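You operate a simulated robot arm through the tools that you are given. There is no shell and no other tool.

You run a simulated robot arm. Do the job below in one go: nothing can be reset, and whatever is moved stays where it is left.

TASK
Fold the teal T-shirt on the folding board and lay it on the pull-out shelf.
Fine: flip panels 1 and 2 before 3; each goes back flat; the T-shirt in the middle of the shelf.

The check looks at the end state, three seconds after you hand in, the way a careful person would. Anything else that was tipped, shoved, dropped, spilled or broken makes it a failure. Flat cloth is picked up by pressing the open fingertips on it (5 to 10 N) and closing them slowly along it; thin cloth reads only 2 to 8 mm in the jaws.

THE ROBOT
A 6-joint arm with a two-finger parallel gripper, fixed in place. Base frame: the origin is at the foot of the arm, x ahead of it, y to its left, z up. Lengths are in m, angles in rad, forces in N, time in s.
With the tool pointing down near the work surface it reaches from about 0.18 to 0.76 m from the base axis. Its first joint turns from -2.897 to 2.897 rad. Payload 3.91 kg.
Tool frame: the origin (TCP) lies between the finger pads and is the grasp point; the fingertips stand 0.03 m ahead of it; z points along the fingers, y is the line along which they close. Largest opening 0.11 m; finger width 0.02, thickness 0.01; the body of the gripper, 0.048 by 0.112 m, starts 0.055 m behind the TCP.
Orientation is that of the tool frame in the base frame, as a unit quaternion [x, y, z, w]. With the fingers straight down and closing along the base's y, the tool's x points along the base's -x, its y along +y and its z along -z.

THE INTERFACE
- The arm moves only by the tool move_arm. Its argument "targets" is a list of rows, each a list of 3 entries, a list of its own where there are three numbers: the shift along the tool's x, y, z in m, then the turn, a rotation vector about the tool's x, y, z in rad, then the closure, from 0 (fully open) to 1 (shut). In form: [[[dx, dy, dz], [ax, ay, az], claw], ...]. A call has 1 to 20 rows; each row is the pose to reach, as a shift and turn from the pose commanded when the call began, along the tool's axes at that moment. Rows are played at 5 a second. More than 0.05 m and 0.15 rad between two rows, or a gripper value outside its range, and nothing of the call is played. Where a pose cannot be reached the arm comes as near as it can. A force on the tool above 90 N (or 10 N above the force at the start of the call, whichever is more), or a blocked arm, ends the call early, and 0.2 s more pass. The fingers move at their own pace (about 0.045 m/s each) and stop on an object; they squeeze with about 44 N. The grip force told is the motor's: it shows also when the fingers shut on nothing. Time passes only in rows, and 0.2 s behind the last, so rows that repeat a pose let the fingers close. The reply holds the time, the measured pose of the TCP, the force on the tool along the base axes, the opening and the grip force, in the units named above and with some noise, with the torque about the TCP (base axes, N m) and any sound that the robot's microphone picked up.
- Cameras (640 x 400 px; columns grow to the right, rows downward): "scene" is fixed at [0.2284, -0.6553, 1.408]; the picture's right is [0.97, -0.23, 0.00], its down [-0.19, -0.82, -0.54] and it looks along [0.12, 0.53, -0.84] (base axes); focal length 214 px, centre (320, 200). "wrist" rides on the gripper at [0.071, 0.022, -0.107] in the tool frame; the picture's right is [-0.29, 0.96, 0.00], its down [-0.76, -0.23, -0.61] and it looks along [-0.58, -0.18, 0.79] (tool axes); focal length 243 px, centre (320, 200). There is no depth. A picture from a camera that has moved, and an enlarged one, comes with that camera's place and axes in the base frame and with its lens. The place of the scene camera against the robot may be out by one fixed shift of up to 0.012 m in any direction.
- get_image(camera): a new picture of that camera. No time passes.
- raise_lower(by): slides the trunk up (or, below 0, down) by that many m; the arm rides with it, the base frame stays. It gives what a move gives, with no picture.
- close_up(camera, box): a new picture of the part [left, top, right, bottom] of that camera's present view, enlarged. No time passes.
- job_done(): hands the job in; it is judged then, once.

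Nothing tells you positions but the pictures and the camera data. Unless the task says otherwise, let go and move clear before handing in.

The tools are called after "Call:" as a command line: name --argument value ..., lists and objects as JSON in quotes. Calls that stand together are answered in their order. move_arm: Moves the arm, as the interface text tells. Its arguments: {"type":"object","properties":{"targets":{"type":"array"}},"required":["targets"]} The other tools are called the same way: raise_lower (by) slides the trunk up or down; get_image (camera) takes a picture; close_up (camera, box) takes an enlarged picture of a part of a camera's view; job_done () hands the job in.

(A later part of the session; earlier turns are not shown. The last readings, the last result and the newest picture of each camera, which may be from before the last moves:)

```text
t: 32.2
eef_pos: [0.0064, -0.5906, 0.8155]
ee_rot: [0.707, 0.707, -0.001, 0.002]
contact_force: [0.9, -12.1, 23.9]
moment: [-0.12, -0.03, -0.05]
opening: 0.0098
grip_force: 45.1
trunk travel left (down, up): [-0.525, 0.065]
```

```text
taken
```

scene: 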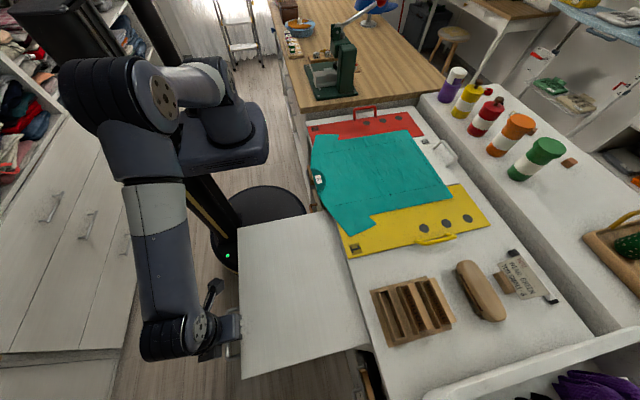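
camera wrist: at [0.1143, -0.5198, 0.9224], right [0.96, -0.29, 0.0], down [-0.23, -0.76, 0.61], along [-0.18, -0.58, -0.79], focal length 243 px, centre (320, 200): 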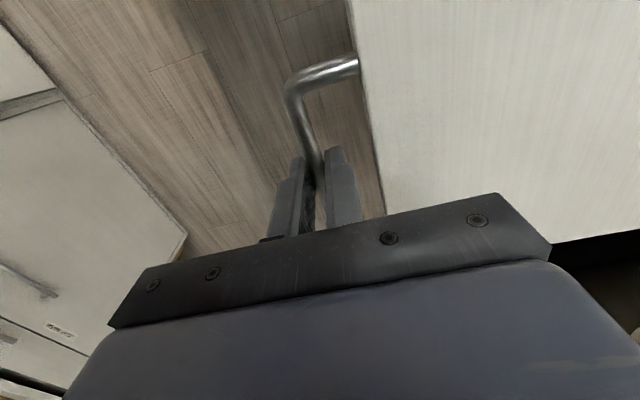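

Call:
move_arm --targets '[[[0, -0.006, 0], [0, 0, 0], 1], [[0, -0.012, 0], [0, 0, 0], 1], [[0, -0.018, 0], [0, 0, 0], 1], [[0, -0.024, 0], [0, 0, 0], 1], [[0, -0.03, 0], [0, 0, 0], 1], [[0, -0.036, 0], [0, 0, 0], 1]]'

Call:
get_image --camera "scene"

Call:
get_image --camera "wrist"

```text
t: 33.6
eef_pos: [-0.0194, -0.5893, 0.8146]
ee_rot: [0.706, 0.709, 0.002, 0.001]
contact_force: [44.6, -11.0, 22.1]
moment: [-0.76, -0.6, -0.3]
opening: 0.0095
grip_force: 45.3
trunk travel left (down, up): [-0.525, 0.065]
```

```text
taken
```

scene: 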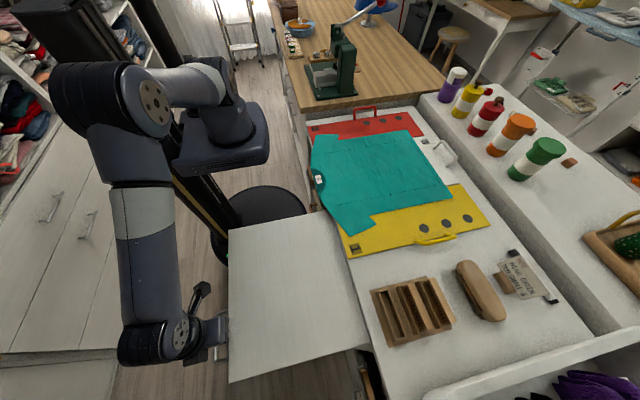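

```text
taken
camera wrist: at [0.0012, -0.5195, 0.922], right [0.96, -0.29, 0.0], down [-0.23, -0.76, 0.61], along [-0.17, -0.58, -0.79], focal length 243 px, centre (320, 200)
```

wrist: 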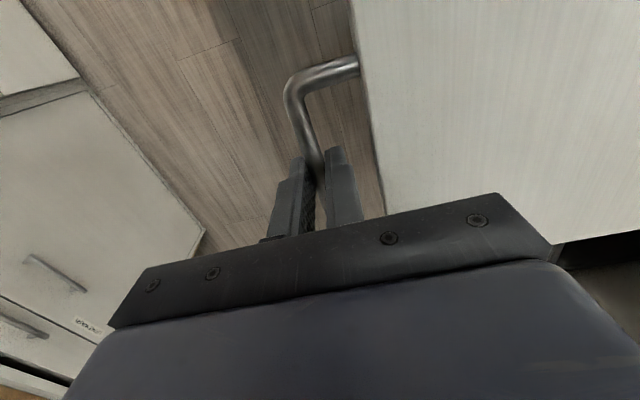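

The shelf reached its stop (pull force rose to 45 N at x ≈ -0.02), so it is fully out, about 32 cm. I'll relax the pull, open the fingers and rise clear.

Call:
move_arm --targets '[[[0, 0.006, 0], [0, 0, 0], 1], [[0, 0.01, 0], [0, 0, 0], 1], [[0, 0.01, 0], [0, 0, 0], 0.82], [[0, 0.01, 0], [0, 0, 0], 0.78], [[0, 0.01, 0], [0, 0, 0], 0.78], [[0, 0.01, -0.03], [0, 0, 0], 0.78], [[0, 0.01, -0.07], [0, 0, 0], 0.78], [[0, 0.01, -0.11], [0, 0, 0], 0.78], [[0, 0.01, -0.155], [0, 0, 0], 0.78], [[0, 0.01, -0.2], [0, 0, 0], 0.78]]'

Call:
get_image --camera "wrist"

Call:
get_image --camera "scene"

```text
t: 35.8
eef_pos: [-0.0201, -0.5915, 1.0148]
ee_rot: [0.706, 0.708, 0.0, 0.0]
contact_force: [-0.3, 0.3, 0.5]
moment: [-0.04, -0.04, -0.05]
opening: 0.0242
grip_force: 0.1
trunk travel left (down, up): [-0.525, 0.065]
```

```text
taken
camera wrist: at [0.0015, -0.521, 1.1222], right [0.96, -0.29, 0.0], down [-0.23, -0.76, 0.61], along [-0.17, -0.58, -0.79], focal length 243 px, centre (320, 200)
```

wrist: 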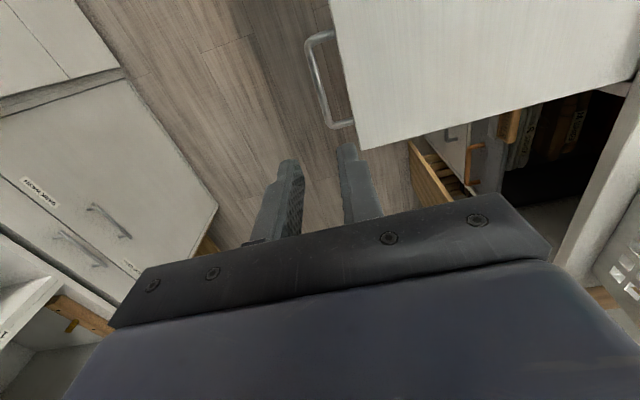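

```text
taken
```

scene: 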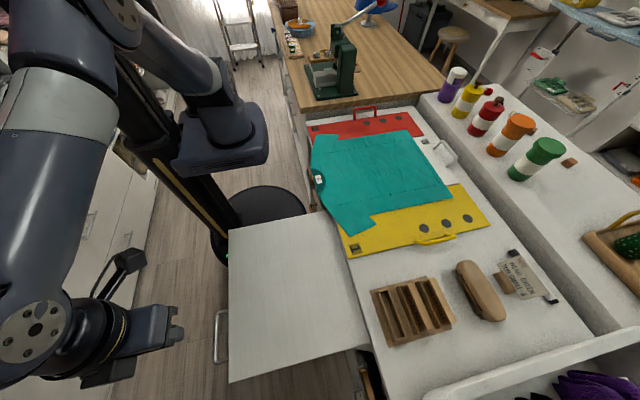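

The shelf is out and its handle is free; its exposed top spans roughly x 0.015–0.33, y -0.685 to -0.325. Next I'll move above the yellow panel with the fingers open to measure handle 1.

Call:
move_arm --targets '[[[0.01, 0.035, -0.015], [0, 0, -0.1], 0.6], [[0.02, 0.08, -0.02], [0, 0, -0.225], 0.4], [[0.03, 0.122, -0.025], [0, 0, -0.35], 0.2], [[0.04, 0.164, -0.03], [0, 0, -0.475], 0], [[0.05, 0.207, -0.035], [0, 0, -0.6], 0], [[0.06, 0.25, -0.04], [0, 0, -0.725], 0], [[0.07, 0.292, -0.045], [0, 0, -0.85], 0], [[0.08, 0.335, -0.05], [0, 0, -0.975], 0], [[0.09, 0.378, -0.055], [0, 0, -1.1], 0], [[0.1, 0.42, -0.06], [0, 0, -1.225], 0], [[0.11, 0.46, -0.065], [0, 0, -1.35], 0], [[0.125, 0.5, -0.065], [0, 0, -1.475], 0], [[0.14, 0.54, -0.065], [0, 0, -1.571], 0]]'

Call:
get_image --camera "wrist"

Call:
get_image --camera "scene"

```text
t: 38.6
eef_pos: [0.5249, -0.4444, 1.0815]
ee_rot: [-0.002, 1.0, 0.001, 0.0]
contact_force: [0.6, 0.2, -0.7]
moment: [0.01, -0.06, 0.01]
opening: 0.1101
grip_force: 0.0
trunk travel left (down, up): [-0.525, 0.065]
```

```text
taken
camera wrist: at [0.453, -0.4249, 1.1884], right [0.29, 0.96, 0.0], down [0.76, -0.23, 0.61], along [0.58, -0.17, -0.79], focal length 243 px, centre (320, 200)
```

wrist: 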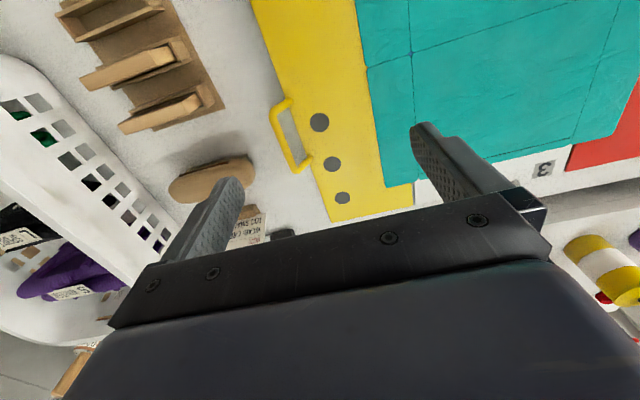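

```text
taken
```

scene: 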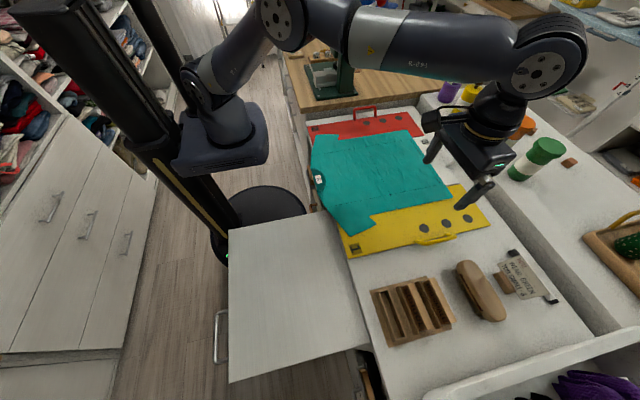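

Call:
close_up --camera "wrist" --box '[220, 70, 420, 230]'

Call:
close_up --camera "wrist" --box '[440, 100, 640, 225]'

Call:
close_up --camera "scene" --box '[340, 180, 500, 280]'

```text
2.50 times, centred on (320, 150) of wrist
camera zoom: at [0.453, -0.4249, 1.1884], right [0.29, 0.96, 0.0], down [0.76, -0.23, 0.61], along [0.58, -0.17, -0.79], focal length 606 px, centre (320, 325)
```

zoom: 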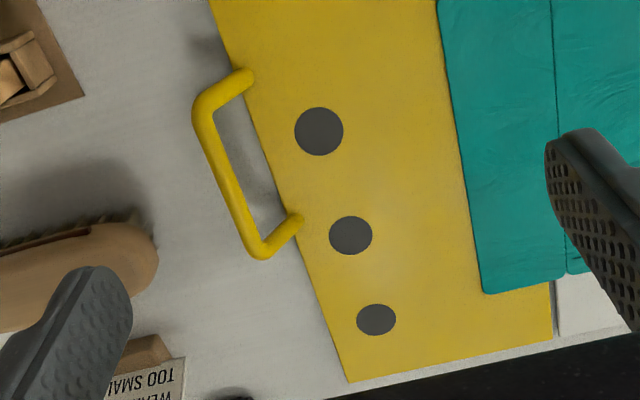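

```text
3.20 times, centred on (540, 162) of wrist
camera zoom: at [0.453, -0.4249, 1.1884], right [0.29, 0.96, 0.0], down [0.76, -0.23, 0.61], along [0.58, -0.17, -0.79], focal length 776 px, centre (-384, 320)
```

zoom: 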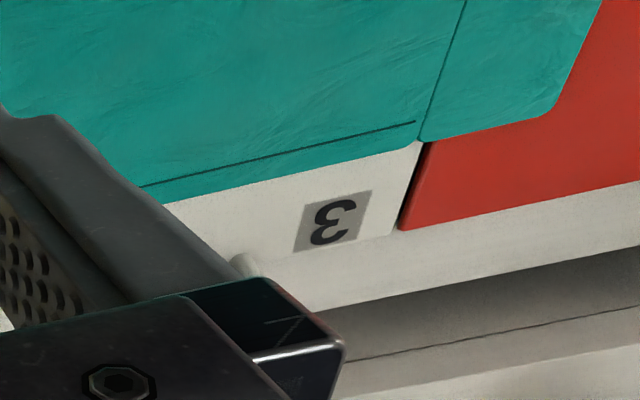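

```text
4.00 times, centred on (420, 230) of scene
camera zoom: at [0.2284, -0.6553, 1.408], right [0.97, -0.23, 0.0], down [-0.19, -0.82, -0.54], along [0.12, 0.53, -0.84], focal length 858 px, centre (-80, 80)
```

zoom: 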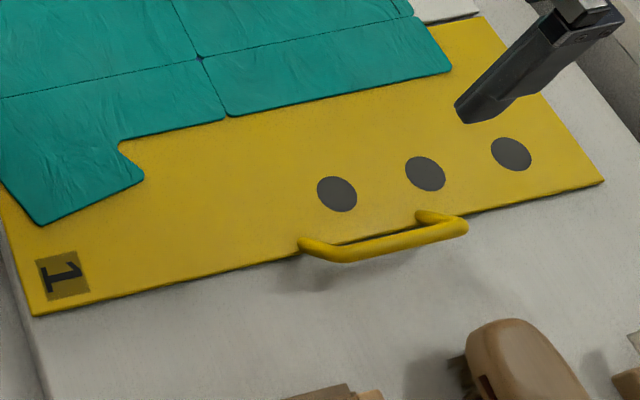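

Handle 1 (yellow) runs along x from about 0.54 to 0.63 at y ≈ -0.515, raised slightly over the counter outside the panel edge; the hinge is near y ≈ -0.339. It is at the edge of reach, so I'll tilt the tool outward 0.3 rad along x and come down partway to measure again.

Call:
move_arm --targets '[[[-0.009, -0.017, 0.03], [0, -0.075, 0], 0.3], [[-0.018, -0.034, 0.06], [0, -0.15, 0], 0.5], [[-0.026, -0.05, 0.09], [0, -0.225, 0], 0.6], [[-0.035, -0.068, 0.13], [0, -0.3, 0], 0.6], [[-0.035, -0.068, 0.13], [0, -0.3, 0], 0.6]]'

Call:
get_image --camera "wrist"

Call:
close_up --camera "wrist" --box '[220, 70, 420, 230]'

```text
t: 39.8
eef_pos: [0.5558, -0.5159, 0.9514]
ee_rot: [-0.002, 0.989, -0.001, 0.15]
contact_force: [-0.2, 0.2, -0.4]
moment: [0.0, -0.01, 0.0]
opening: 0.0439
grip_force: 0.0
trunk travel left (down, up): [-0.525, 0.065]
```

```text
taken
camera wrist: at [0.4569, -0.4947, 1.0317], right [0.27, 0.96, 0.09], down [0.55, -0.23, 0.81], along [0.79, -0.17, -0.59], focal length 243 px, centre (320, 200)
```

wrist: 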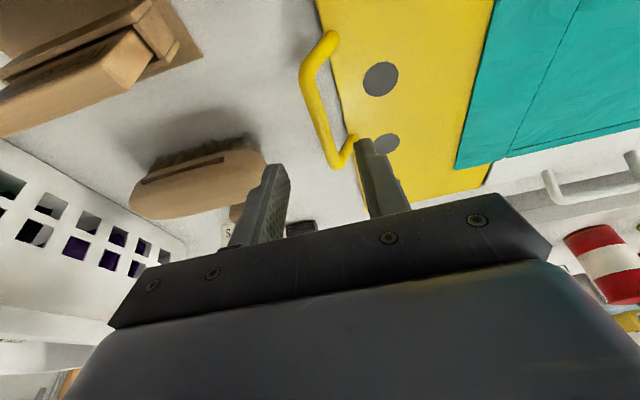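

```text
2.50 times, centred on (320, 150) of wrist
camera zoom: at [0.4569, -0.4947, 1.0317], right [0.27, 0.96, 0.09], down [0.55, -0.23, 0.81], along [0.79, -0.17, -0.59], focal length 606 px, centre (320, 325)
```

zoom: 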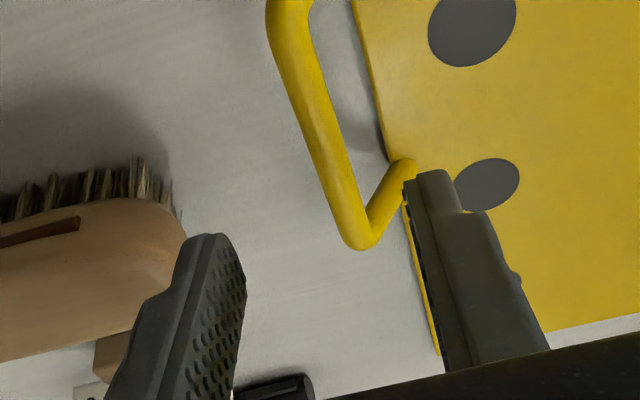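

The bar is at y ≈ -0.513, z ≈ 0.87, spanning x ≈ 0.53–0.62. I'll narrow the fingers and come down along the tool axis to just above it, then check.

Call:
move_arm --targets '[[[0.003, 0.0015, 0.015], [0, 0, 0], 0.7], [[0.0058, 0.0029, 0.03], [0, 0, 0], 0.78], [[0.0058, 0.0029, 0.04], [0, 0, 0], 0.78], [[0.0058, 0.0029, 0.04], [0, 0, 0], 0.78]]'

Call:
close_up --camera "wrist" --box '[220, 70, 420, 230]'

```text
t: 40.8
eef_pos: [0.5616, -0.5132, 0.9098]
ee_rot: [-0.001, 0.989, 0.0, 0.149]
contact_force: [-0.3, -0.1, -0.3]
moment: [-0.02, 0.02, -0.01]
opening: 0.0243
grip_force: 0.1
trunk travel left (down, up): [-0.525, 0.065]
```

```text
2.50 times, centred on (320, 150) of wrist
camera zoom: at [0.4633, -0.4925, 0.9914], right [0.27, 0.96, 0.09], down [0.55, -0.23, 0.81], along [0.79, -0.17, -0.59], focal length 606 px, centre (320, 325)
```

zoom: 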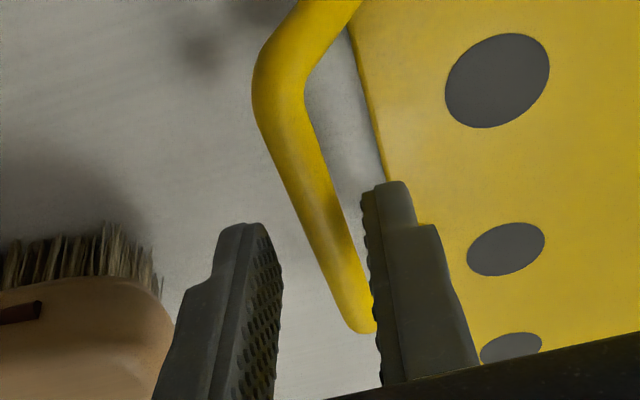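

The bar lies on the gripper's centre line. Descending the last 2.6 cm and checking forces before closing.

Call:
move_arm --targets '[[[0, 0, 0.01], [0, 0, 0], 0.78], [[0, 0, 0.02], [0, 0, 0], 0.78], [[0, 0, 0.026], [0, 0, 0], 0.78], [[0, 0, 0.026], [0, 0, 0], 0.78]]'

Call:
close_up --camera "wrist" --box '[220, 70, 420, 230]'

Call:
close_up --camera "scene" --box '[360, 150, 520, 270]'

```text
t: 41.8
eef_pos: [0.5716, -0.5135, 0.8842]
ee_rot: [-0.001, 0.989, 0.001, 0.15]
contact_force: [-0.5, 0.0, 0.9]
moment: [0.03, -0.02, 0.02]
opening: 0.0242
grip_force: 0.1
trunk travel left (down, up): [-0.525, 0.065]
```

```text
2.50 times, centred on (320, 150) of wrist
camera zoom: at [0.4719, -0.4927, 0.9657], right [0.28, 0.96, 0.09], down [0.55, -0.23, 0.81], along [0.79, -0.17, -0.59], focal length 606 px, centre (320, 325)
```

zoom: 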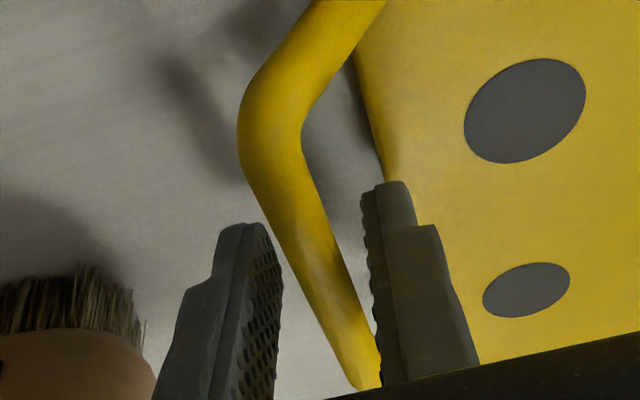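

```text
3.33 times, centred on (440, 210) of scene
camera zoom: at [0.2284, -0.6553, 1.408], right [0.97, -0.23, 0.0], down [-0.19, -0.82, -0.54], along [0.12, 0.53, -0.84], focal length 715 px, centre (-80, 167)
```

zoom: 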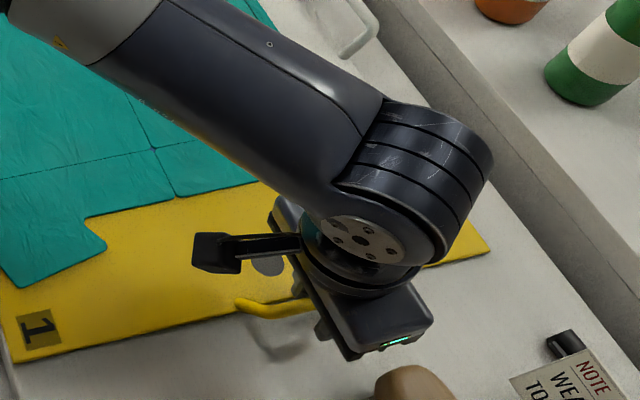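

The bar is between the pads with no contact. Closing.

Call:
move_arm --targets '[[[0, 0, 0], [0, 0, 0], 0.85], [[0, 0, 0], [0, 0, 0], 0.92], [[0, 0, 0], [0, 0, 0], 1], [[0, 0, 0], [0, 0, 0], 1], [[0, 0, 0], [0, 0, 0], 1]]'

Call:
close_up --camera "wrist" --box '[220, 70, 420, 230]'

```text
t: 43.0
eef_pos: [0.5706, -0.5119, 0.8849]
ee_rot: [-0.001, 0.989, 0.0, 0.15]
contact_force: [-1.6, 9.8, -0.9]
moment: [0.05, 0.2, -0.06]
opening: 0.0106
grip_force: 45.7
trunk travel left (down, up): [-0.525, 0.065]
```

```text
2.50 times, centred on (320, 150) of wrist
camera zoom: at [0.4719, -0.4915, 0.9657], right [0.27, 0.96, 0.09], down [0.55, -0.23, 0.8], along [0.79, -0.17, -0.59], focal length 606 px, centre (320, 325)
```

zoom: 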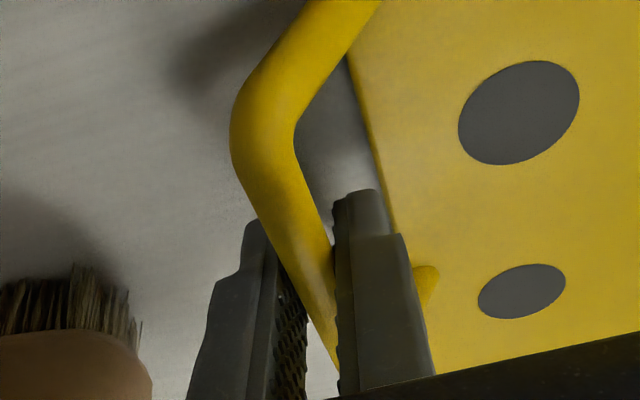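

Handle 1 is gripped (10.6 mm, 45 N). I'll lift it the first 30° along the hinge arc and check forces and the picture.

Call:
move_arm --targets '[[[-0.0044, 0.0024, -0.0143], [0, 0, 0], 1], [[-0.0087, 0.0061, -0.0283], [0, 0, 0], 1], [[-0.013, 0.011, -0.0419], [0, 0, 0], 1], [[-0.0171, 0.0172, -0.0551], [0, 0, 0], 1], [[-0.021, 0.0246, -0.0677], [0, 0, 0], 1], [[-0.0246, 0.033, -0.0796], [0, 0, 0], 1]]'

Call:
get_image --camera "scene"

Call:
get_image --camera "wrist"

```text
t: 44.4
eef_pos: [0.5706, -0.4773, 0.9616]
ee_rot: [-0.001, 0.989, 0.004, 0.146]
contact_force: [4.4, 34.8, -27.9]
moment: [0.14, -0.29, -0.18]
opening: 0.0107
grip_force: 44.5
trunk travel left (down, up): [-0.525, 0.065]
```

```text
taken
```

scene: 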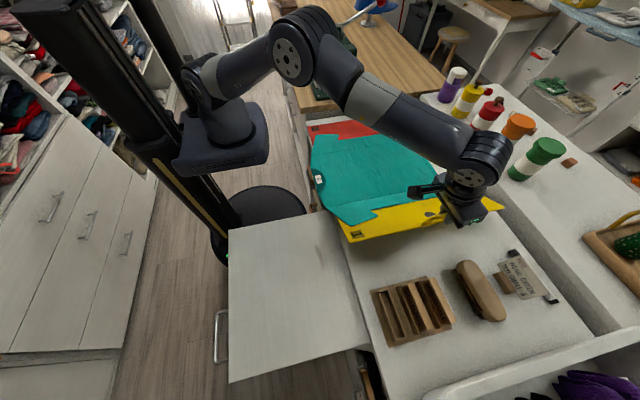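

```text
taken
camera wrist: at [0.4727, -0.4572, 1.0447], right [0.27, 0.96, 0.09], down [0.55, -0.23, 0.8], along [0.79, -0.17, -0.59], focal length 243 px, centre (320, 200)
```

wrist: 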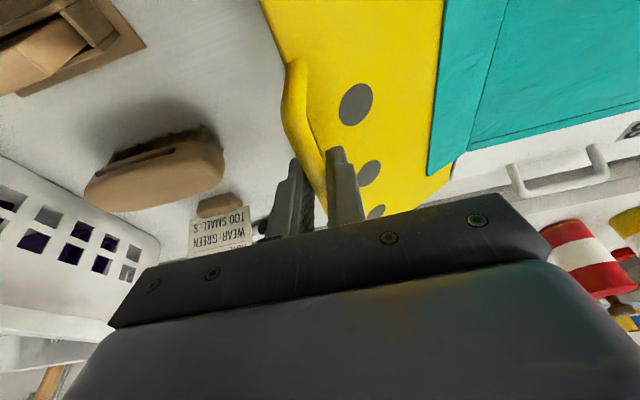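

Panel 1 is lifting, but the force (pulling inward ~45 N) says my arc is slightly wide. I'll correct the arc inward and continue another 20°.

Call:
move_arm --targets '[[[-0.0027, 0.0158, -0.0088], [0, 0, 0], 1], [[-0.0064, 0.0295, -0.0205], [0, 0, 0], 1], [[-0.0091, 0.0449, -0.0293], [0, 0, 0], 1]]'

Call:
get_image --camera "scene"

```text
t: 45.2
eef_pos: [0.5721, -0.4374, 1.0021]
ee_rot: [-0.001, 0.988, -0.004, 0.151]
contact_force: [-0.3, -0.9, 2.4]
moment: [0.05, 1.05, 0.02]
opening: 0.0107
grip_force: 45.0
trunk travel left (down, up): [-0.525, 0.065]
```

```text
taken
```

scene: 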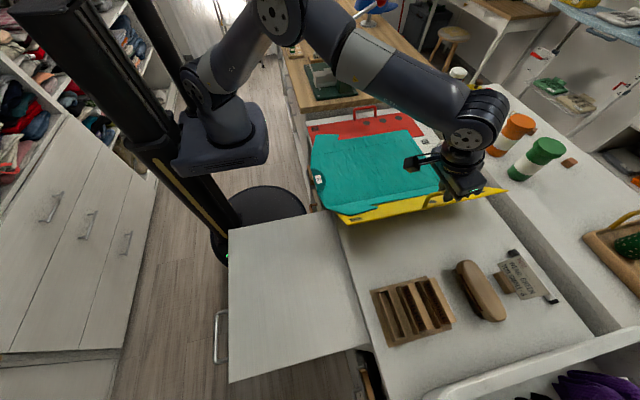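

Force is near zero now; the corrected arc fits. Continuing to about 80°.

Call:
move_arm --targets '[[[-0.0024, 0.0102, -0.0077], [0, 0, 0], 1], [[-0.0047, 0.0203, -0.0153], [0, 0, 0], 1], [[-0.0063, 0.0327, -0.0202], [0, 0, 0], 1], [[-0.0078, 0.045, -0.0251], [0, 0, 0], 1], [[-0.0088, 0.0581, -0.0284], [0, 0, 0], 1], [[-0.0098, 0.0712, -0.0316], [0, 0, 0], 1]]'

Call:
get_image --camera "scene"

```text
t: 46.6
eef_pos: [0.5724, -0.3649, 1.0318]
ee_rot: [-0.001, 0.989, 0.001, 0.148]
contact_force: [-2.4, 2.4, -10.8]
moment: [0.07, -0.28, -0.07]
opening: 0.0107
grip_force: 45.3
trunk travel left (down, up): [-0.525, 0.065]
```

```text
taken
```

scene: 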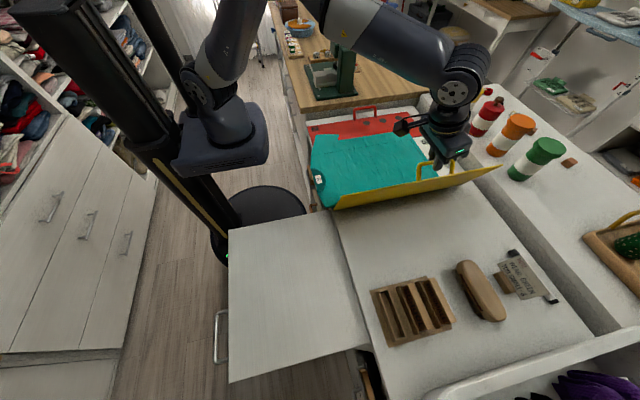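

The panel is near vertical with low forces. Continuing over the top to about 115° (arc angle), then I'll check.

Call:
move_arm --targets '[[[-0.0007, 0.0177, -0.0022], [0, 0, 0], 1], [[-0.0009, 0.037, -0.0029], [0, 0, 0], 1], [[-0.0005, 0.0563, -0.0015], [0, 0, 0], 1], [[0.0005, 0.0754, 0.0016], [0, 0, 0], 1], [[0.0021, 0.094, 0.0068], [0, 0, 0], 1], [[0.0042, 0.112, 0.0137], [0, 0, 0], 1]]'

Call:
get_image --camera "scene"

```text
t: 48.0
eef_pos: [0.5718, -0.2551, 1.0148]
ee_rot: [0.001, 0.989, 0.001, 0.147]
contact_force: [1.3, -16.3, -31.1]
moment: [-0.22, 0.12, -0.11]
opening: 0.0105
grip_force: 44.8
trunk travel left (down, up): [-0.525, 0.065]
```

```text
taken
```

scene: 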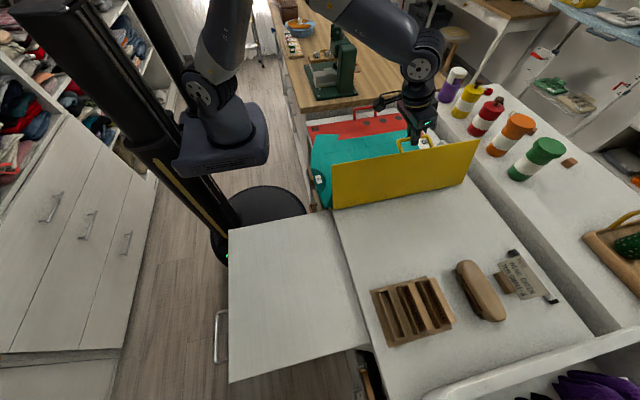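

A circle fit through the measured points gives the hinge arc well (radius 0.1775). I'll continue on that refined arc to about 150° of panel rotation.

Call:
move_arm --targets '[[[0.0035, 0.0115, 0.0114], [0, 0, 0], 1], [[0.0068, 0.0265, 0.0219], [0, 0, 0], 1], [[0.0104, 0.0403, 0.0337], [0, 0, 0], 1], [[0.0145, 0.0527, 0.0469], [0, 0, 0], 1], [[0.0189, 0.0637, 0.0612], [0, 0, 0], 1], [[0.0237, 0.073, 0.0766], [0, 0, 0], 1], [[0.0287, 0.0805, 0.0928], [0, 0, 0], 1]]'

Call:
get_image --camera "scene"

Call:
get_image --camera "wrist"

```text
t: 49.3
eef_pos: [0.5728, -0.2035, 0.9507]
ee_rot: [0.003, 0.986, -0.012, 0.165]
contact_force: [-25.6, -60.0, 7.3]
moment: [0.28, 0.83, 0.5]
opening: 0.0106
grip_force: 44.8
trunk travel left (down, up): [-0.525, 0.065]
stopped in row 6: the force on the tool passed its limit at 143 N (the readings are from after the stop); the commanded pose is now the measured one
```

```text
taken
```

scene: 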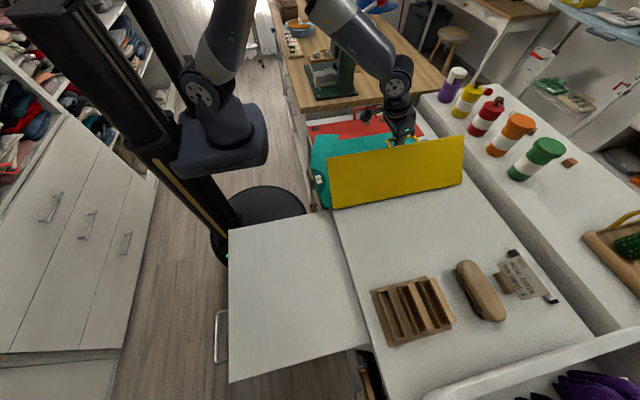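

```text
taken
camera wrist: at [0.4717, -0.1793, 1.0287], right [0.28, 0.96, 0.07], down [0.52, -0.22, 0.83], along [0.81, -0.2, -0.56], focal length 243 px, centre (320, 200)
```

wrist: 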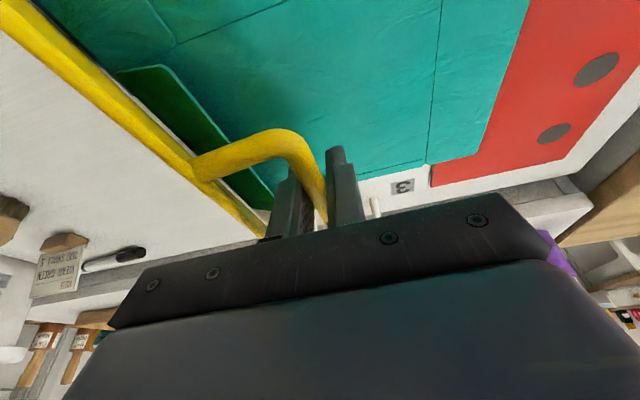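

The move stopped on a force spike near 130–140° of rotation. I'll look closely before doing anything else.

Call:
close_up --camera "wrist" --box '[160, 80, 420, 250]'

Call:
close_up --camera "scene" --box '[310, 80, 480, 220]'

```text
2.35 times, centred on (290, 165) of wrist
camera zoom: at [0.4717, -0.1793, 1.0287], right [0.28, 0.96, 0.07], down [0.52, -0.22, 0.83], along [0.81, -0.2, -0.56], focal length 571 px, centre (391, 282)
```

zoom: 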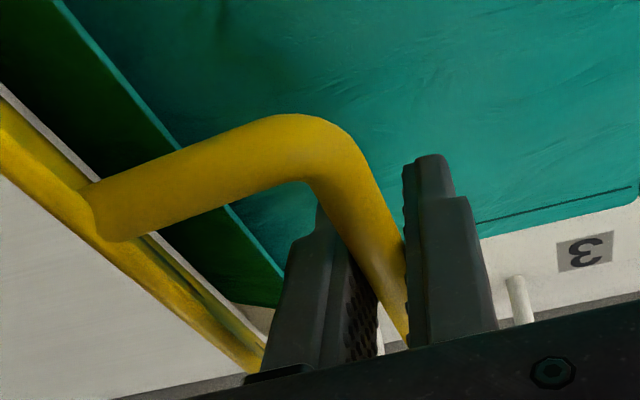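

```text
2.86 times, centred on (395, 150) of scene
camera zoom: at [0.2284, -0.6553, 1.408], right [0.97, -0.23, 0.0], down [-0.19, -0.82, -0.54], along [0.12, 0.53, -0.84], focal length 613 px, centre (106, 343)
```

zoom: 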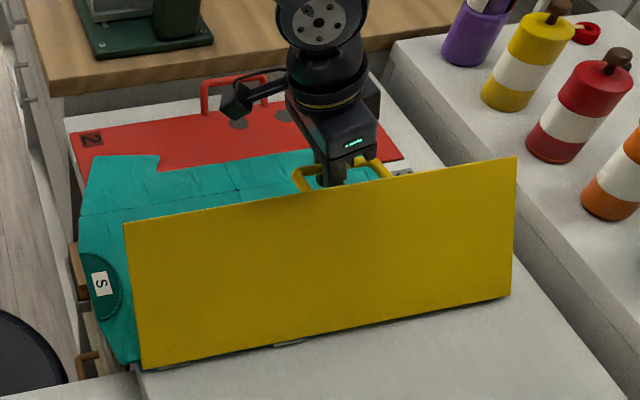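

The panel itself stands at about 127° by both cameras, yet the bar has slipped toward the palm, so either the hinge stops there or the grip is jamming. I'll loosen the fingers slightly (still straddling the bar) to see which.

Call:
move_arm --targets '[[[0, 0, 0], [0, 0, 0], 0.86], [[0, 0, 0], [0, 0, 0], 0.84], [[0, 0, 0], [0, 0, 0], 0.84]]'

Call:
close_up --camera "wrist" --box '[160, 80, 420, 250]'

Call:
close_up --camera "scene" --box '[310, 80, 480, 220]'

```text
t: 50.1
eef_pos: [0.5771, -0.1952, 0.9513]
ee_rot: [0.002, 0.986, -0.01, 0.164]
contact_force: [1.9, -22.4, -2.0]
moment: [0.19, -0.3, 0.18]
opening: 0.0281
grip_force: 10.8
trunk travel left (down, up): [-0.525, 0.065]
```

```text
2.35 times, centred on (290, 165) of wrist
camera zoom: at [0.476, -0.1721, 1.0279], right [0.28, 0.96, 0.08], down [0.52, -0.22, 0.82], along [0.81, -0.19, -0.56], focal length 571 px, centre (391, 282)
```

zoom: 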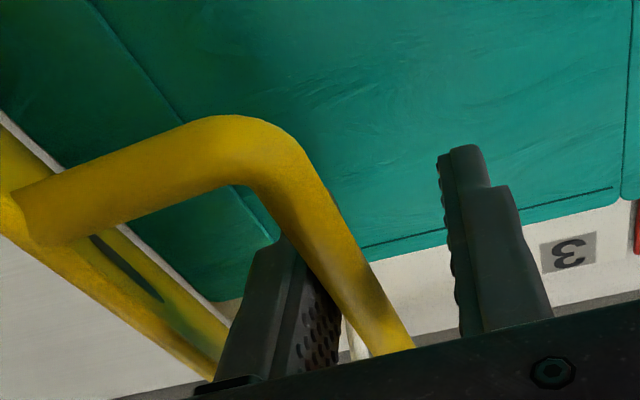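

```text
2.86 times, centred on (395, 150) of scene
camera zoom: at [0.2284, -0.6553, 1.408], right [0.97, -0.23, 0.0], down [-0.19, -0.82, -0.54], along [0.12, 0.53, -0.84], focal length 613 px, centre (106, 343)
```

zoom: 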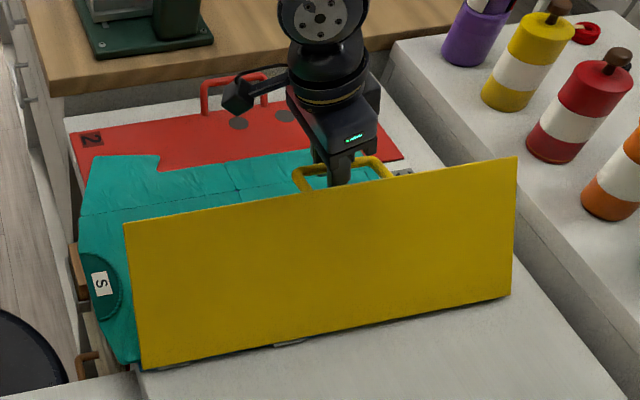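

The panel didn't move under a 22 N push at 0.12 m from its hinge, so ~127° (about 2.2 rad) looks like its hard stop. I'll keep the fingers loose and slide them back so the bar sits near the tips again without force, and check what the sleeve is doing.

Call:
move_arm --targets '[[[-0.003, -0.003, -0.009], [-0.006, 0.01, 0], 0.745], [[-0.006, -0.007, -0.018], [-0.012, 0.02, 0], 0.745], [[-0.0091, -0.0115, -0.0262], [-0.02, 0.03, 0], 0.745], [[-0.0091, -0.0115, -0.0262], [-0.02, 0.03, 0], 0.745]]'

Call:
get_image --camera "wrist"

Call:
close_up --camera "scene" --box '[310, 80, 480, 220]'

```text
t: 51.1
eef_pos: [0.576, -0.2033, 0.9798]
ee_rot: [0.0, 0.989, 0.0, 0.148]
contact_force: [0.1, 0.1, -0.2]
moment: [0.01, -0.03, 0.01]
opening: 0.0279
grip_force: 0.1
trunk travel left (down, up): [-0.525, 0.065]
```

```text
taken
camera wrist: at [0.4768, -0.183, 1.0611], right [0.28, 0.96, 0.08], down [0.55, -0.23, 0.8], along [0.79, -0.18, -0.59], focal length 243 px, centre (320, 200)
```

wrist: 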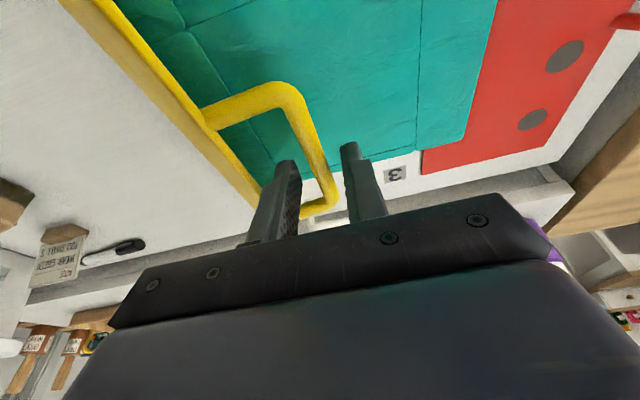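

```text
2.86 times, centred on (395, 150) of scene
camera zoom: at [0.2284, -0.6553, 1.408], right [0.97, -0.23, 0.0], down [-0.19, -0.82, -0.54], along [0.12, 0.53, -0.84], focal length 613 px, centre (106, 343)
```

zoom: 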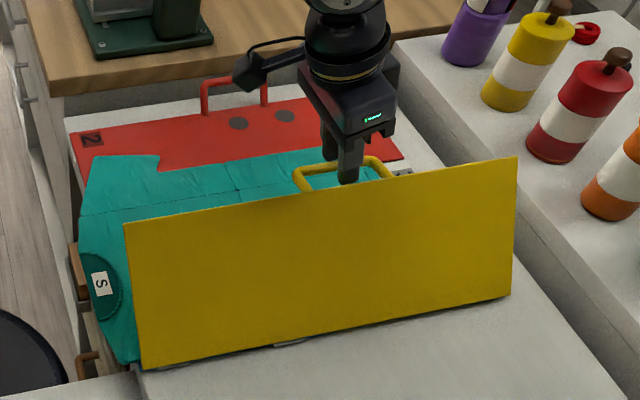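

Call:
close_up --camera "wrist" --box '[60, 0, 500, 230]'

```text
1.45 times, centred on (280, 115) of wrist
camera zoom: at [0.4768, -0.183, 1.0611], right [0.28, 0.96, 0.08], down [0.55, -0.23, 0.8], along [0.79, -0.18, -0.59], focal length 353 px, centre (378, 324)
```

zoom: 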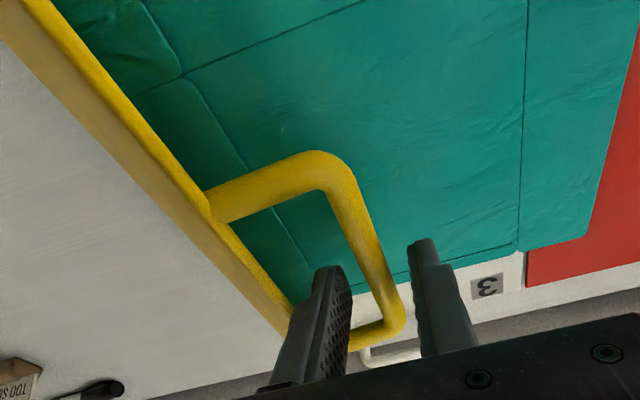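

The sleeve flap now lies folded over the shirt body, so panel 1 has done its work at its ~127° stop. I'll re-grip the bar near the tips and bring the panel back along the arc.

Call:
move_arm --targets '[[[0, 0, 0], [0, 0, 0], 0.85], [[0, 0, 0], [0, 0, 0], 0.93], [[0, 0, 0], [0, 0, 0], 1], [[0, 0, 0], [0, 0, 0], 1]]'

Call:
close_up --camera "wrist" --box '[160, 80, 420, 250]'

```text
t: 52.1
eef_pos: [0.576, -0.2036, 0.9786]
ee_rot: [0.0, 0.989, 0.0, 0.148]
contact_force: [0.6, 2.4, 1.9]
moment: [0.05, 0.0, -0.01]
opening: 0.0102
grip_force: 45.0
trunk travel left (down, up): [-0.525, 0.065]
```

```text
2.35 times, centred on (290, 165) of wrist
camera zoom: at [0.4767, -0.1831, 1.061], right [0.28, 0.96, 0.08], down [0.55, -0.23, 0.8], along [0.79, -0.18, -0.59], focal length 571 px, centre (391, 282)
```

zoom: 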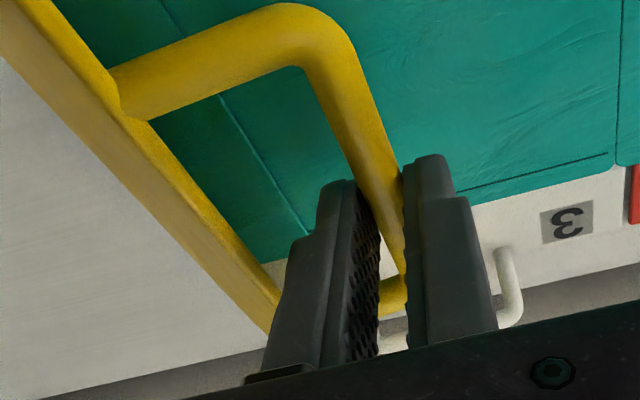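

Gripped without strain. Bringing panel 1 back up over the vertical.

Call:
move_arm --targets '[[[-0.0052, -0.0183, -0.017], [0, 0, 0], 1], [[-0.0095, -0.0383, -0.0309], [0, 0, 0], 1], [[-0.0129, -0.0602, -0.0421], [0, 0, 0], 1], [[-0.0153, -0.0835, -0.0501], [0, 0, 0], 1], [[-0.0169, -0.1077, -0.0551], [0, 0, 0], 1], [[-0.0174, -0.1324, -0.0567], [0, 0, 0], 1], [[-0.0169, -0.1571, -0.0551], [0, 0, 0], 1]]'

Call:
get_image --camera "scene"

```text
t: 53.7
eef_pos: [0.5758, -0.362, 1.0397]
ee_rot: [0.001, 0.989, -0.001, 0.148]
contact_force: [-11.3, -2.8, 10.4]
moment: [-0.2, -0.05, 0.03]
opening: 0.0105
grip_force: 44.6
trunk travel left (down, up): [-0.525, 0.065]
```

```text
taken
```

scene: 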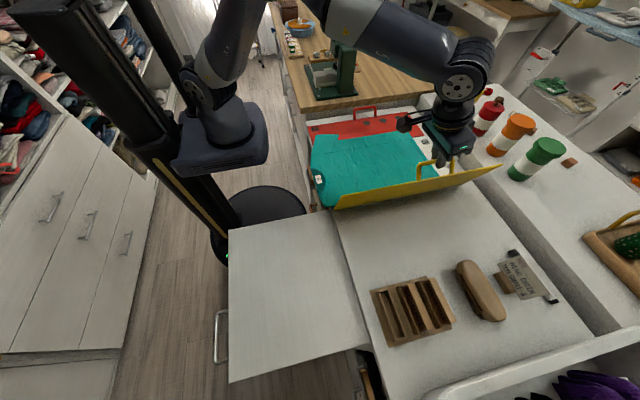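

Call:
move_arm --targets '[[[0.0015, -0.0242, 0.005], [0, 0, 0], 1], [[0.004, -0.0475, 0.013], [0, 0, 0], 1], [[0.0074, -0.0694, 0.0242], [0, 0, 0], 1], [[0.0117, -0.0894, 0.038], [0, 0, 0], 1], [[0.0167, -0.1072, 0.0545], [0, 0, 0], 1], [[0.0224, -0.1224, 0.0731], [0, 0, 0], 1]]'

Call:
get_image --camera "scene"

```text
t: 55.1
eef_pos: [0.5761, -0.4851, 0.9579]
ee_rot: [0.002, 0.989, -0.002, 0.148]
contact_force: [-2.8, -23.9, 14.2]
moment: [-0.47, -0.22, -0.04]
opening: 0.0104
grip_force: 44.9
trunk travel left (down, up): [-0.525, 0.065]
```

```text
taken
```

scene: 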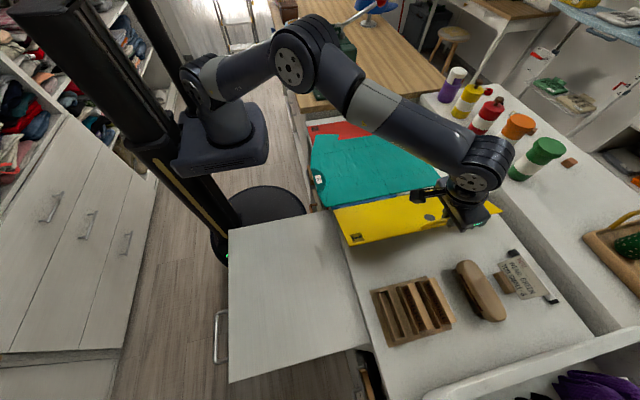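

The sleeve stayed folded on the body. Lowering panel 1 the rest of the way to flat.

Call:
move_arm --targets '[[[0.0059, -0.0151, 0.0193], [0, 0, 0], 1], [[0.0095, -0.02, 0.031], [0, 0, 0], 1], [[0.0128, -0.0246, 0.0417], [0, 0, 0], 1], [[0.0181, -0.0294, 0.0591], [0, 0, 0], 1], [[0.02, -0.0304, 0.0655], [0, 0, 0], 1], [[0.02, -0.0304, 0.0655], [0, 0, 0], 1]]'

Call:
close_up --camera "scene" --box '[300, 100, 520, 270]'

```text
t: 56.5
eef_pos: [0.576, -0.5126, 0.8903]
ee_rot: [-0.001, 0.989, 0.0, 0.148]
contact_force: [-5.9, -3.0, 7.8]
moment: [0.02, 1.1, -0.1]
opening: 0.0102
grip_force: 44.7
trunk travel left (down, up): [-0.525, 0.065]
```

```text
2.35 times, centred on (410, 185) of scene
camera zoom: at [0.2284, -0.6553, 1.408], right [0.97, -0.23, 0.0], down [-0.19, -0.82, -0.54], along [0.12, 0.53, -0.84], focal length 505 px, centre (108, 235)
```

zoom: 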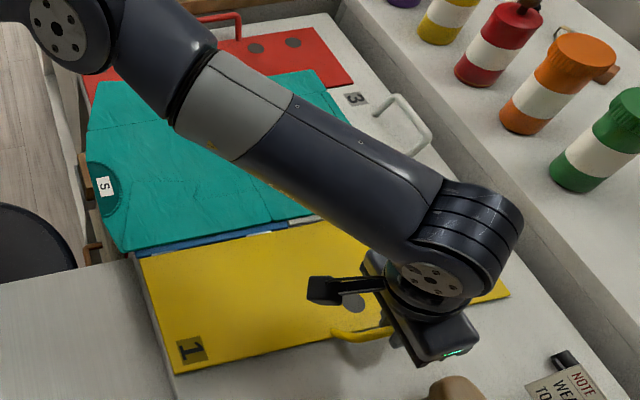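

Panel 1 is back down. I'll press it the last couple of millimetres, release, and withdraw along the tool axis.

Call:
move_arm --targets '[[[0.0009, 0, 0.0029], [0, 0, 0], 1], [[0.0009, 0, 0.0029], [0, 0, 0], 0.85], [[0.0009, 0, 0.0029], [0, 0, 0], 0.78], [[0.0009, 0, 0.0029], [0, 0, 0], 0.78], [[0, 0, -0.02], [0, 0, 0], 0.78], [[0, 0, -0.05], [0, 0, 0], 0.78], [[0, 0, -0.08], [0, 0, 0], 0.78], [[0, 0, -0.12], [0, 0, 0], 0.6], [[0, 0, -0.16], [0, 0.1, 0], 0.3], [[0, 0, -0.2], [0, 0.2, 0], 0]]'

Call:
get_image --camera "wrist"

Call:
get_image --camera "scene"

```text
t: 58.7
eef_pos: [0.5156, -0.5083, 1.0808]
ee_rot: [0.0, 0.999, -0.001, 0.048]
contact_force: [-0.7, 0.1, -0.3]
moment: [-0.04, -0.01, 0.04]
opening: 0.0926
grip_force: 0.0
out of reach, approached as far as the arm can: row 10
trunk travel left (down, up): [-0.525, 0.065]
```

```text
taken
camera wrist: at [0.4339, -0.4873, 1.1811], right [0.29, 0.96, 0.03], down [0.7, -0.23, 0.68], along [0.66, -0.18, -0.73], focal length 243 px, centre (320, 200)
```

wrist: 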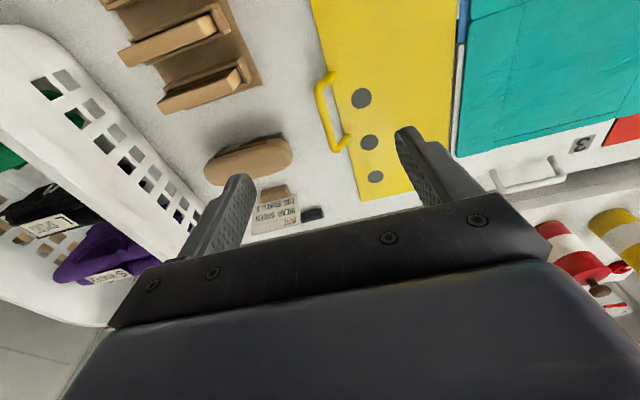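

```text
taken
```

scene: 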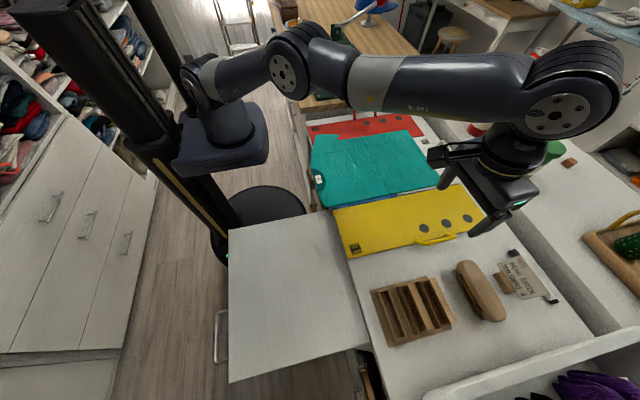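

Panel 1 lies flat again and the first sleeve is folded in. Next I'll move across, above the board, to measure the red handle 2.

Call:
move_arm --targets '[[[0, 0.04, 0], [0, 0.01, 0], 0], [[0, 0.085, 0], [0, 0.02, 0], 0], [[0, 0.13, 0], [0, 0.03, 0], 0], [[0, 0.175, 0], [0, 0.04, 0], 0], [[0, 0.22, 0], [0, 0.05, 0], 0], [[0, 0.265, 0], [0, 0.06, 0], 0], [[0, 0.31, 0], [0, 0.07, 0], 0], [[0, 0.355, 0], [0, 0.08, 0], 0], [[0, 0.4, 0], [0, 0.09, 0], 0], [[0, 0.445, 0], [0, 0.096, 0], 0], [[0, 0.49, 0], [0, 0.096, 0], 0], [[0, 0.53, 0], [0, 0.096, 0], 0]]'

Call:
get_image --camera "wrist"

Call:
close_up --camera "wrist" --box '[220, 60, 420, 220]'

Call:
close_up --camera "scene" --box '[300, 100, 520, 270]'

```text
t: 61.3
eef_pos: [0.5134, 0.021, 1.0803]
ee_rot: [0.0, 1.0, -0.002, 0.0]
contact_force: [0.1, 0.2, -1.1]
moment: [0.03, -0.01, 0.01]
opening: 0.11
grip_force: 0.0
trunk travel left (down, up): [-0.525, 0.065]
```

```text
taken
camera wrist: at [0.4432, 0.0416, 1.1874], right [0.29, 0.96, 0.0], down [0.76, -0.23, 0.61], along [0.58, -0.18, -0.79], focal length 243 px, centre (320, 200)
```

wrist: 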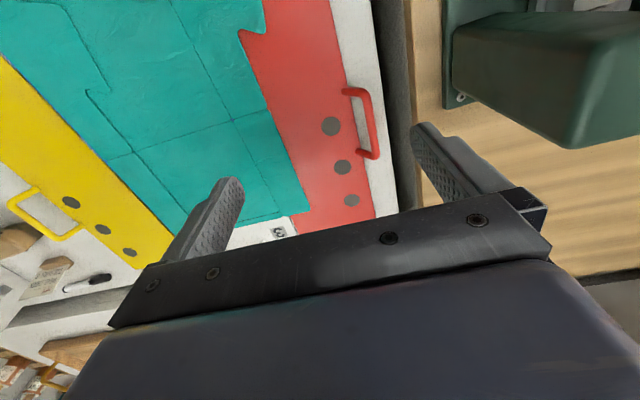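

```text
2.50 times, centred on (320, 140) of wrist
camera zoom: at [0.4432, 0.0416, 1.1874], right [0.29, 0.96, 0.0], down [0.76, -0.23, 0.61], along [0.58, -0.18, -0.79], focal length 606 px, centre (320, 350)
```

zoom: 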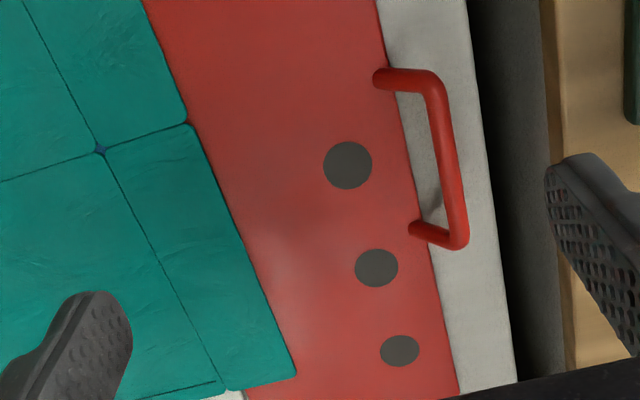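

```text
2.35 times, centred on (410, 185) of scene
camera zoom: at [0.2284, -0.6553, 1.408], right [0.97, -0.23, 0.0], down [-0.19, -0.82, -0.54], along [0.12, 0.53, -0.84], focal length 505 px, centre (108, 235)
```

zoom: 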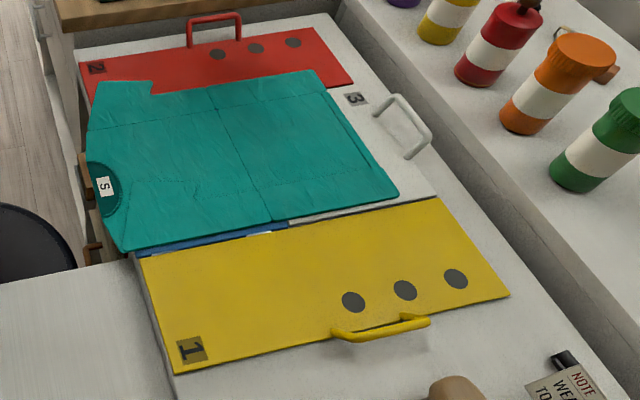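

Panel 1 is flat and the left sleeve is neatly folded. The red bar is at y ≈ 0.072, x ≈ 0.535–0.618, but the green sewing machine stands close on the table beyond, so I'll check clearance there first.

Call:
close_up --camera "scene" --box '[270, 0, 470, 150]'

Call:
close_up --camera "wrist" --box '[400, 0, 640, 180]'

```text
2.67 times, centred on (370, 75) of scene
camera zoom: at [0.2284, -0.6553, 1.408], right [0.97, -0.23, 0.0], down [-0.19, -0.82, -0.54], along [0.12, 0.53, -0.84], focal length 572 px, centre (187, 533)
```

zoom: 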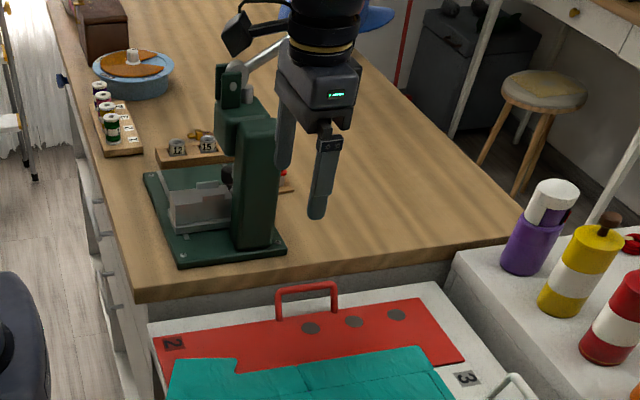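

```text
2.22 times, centred on (520, 90) of wrist
camera zoom: at [0.4432, 0.0416, 1.1874], right [0.29, 0.96, 0.0], down [0.76, -0.23, 0.61], along [0.58, -0.18, -0.79], focal length 539 px, centre (-124, 444)
```

zoom: 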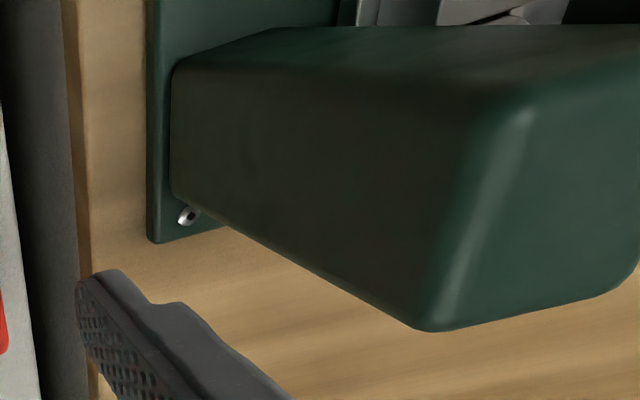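

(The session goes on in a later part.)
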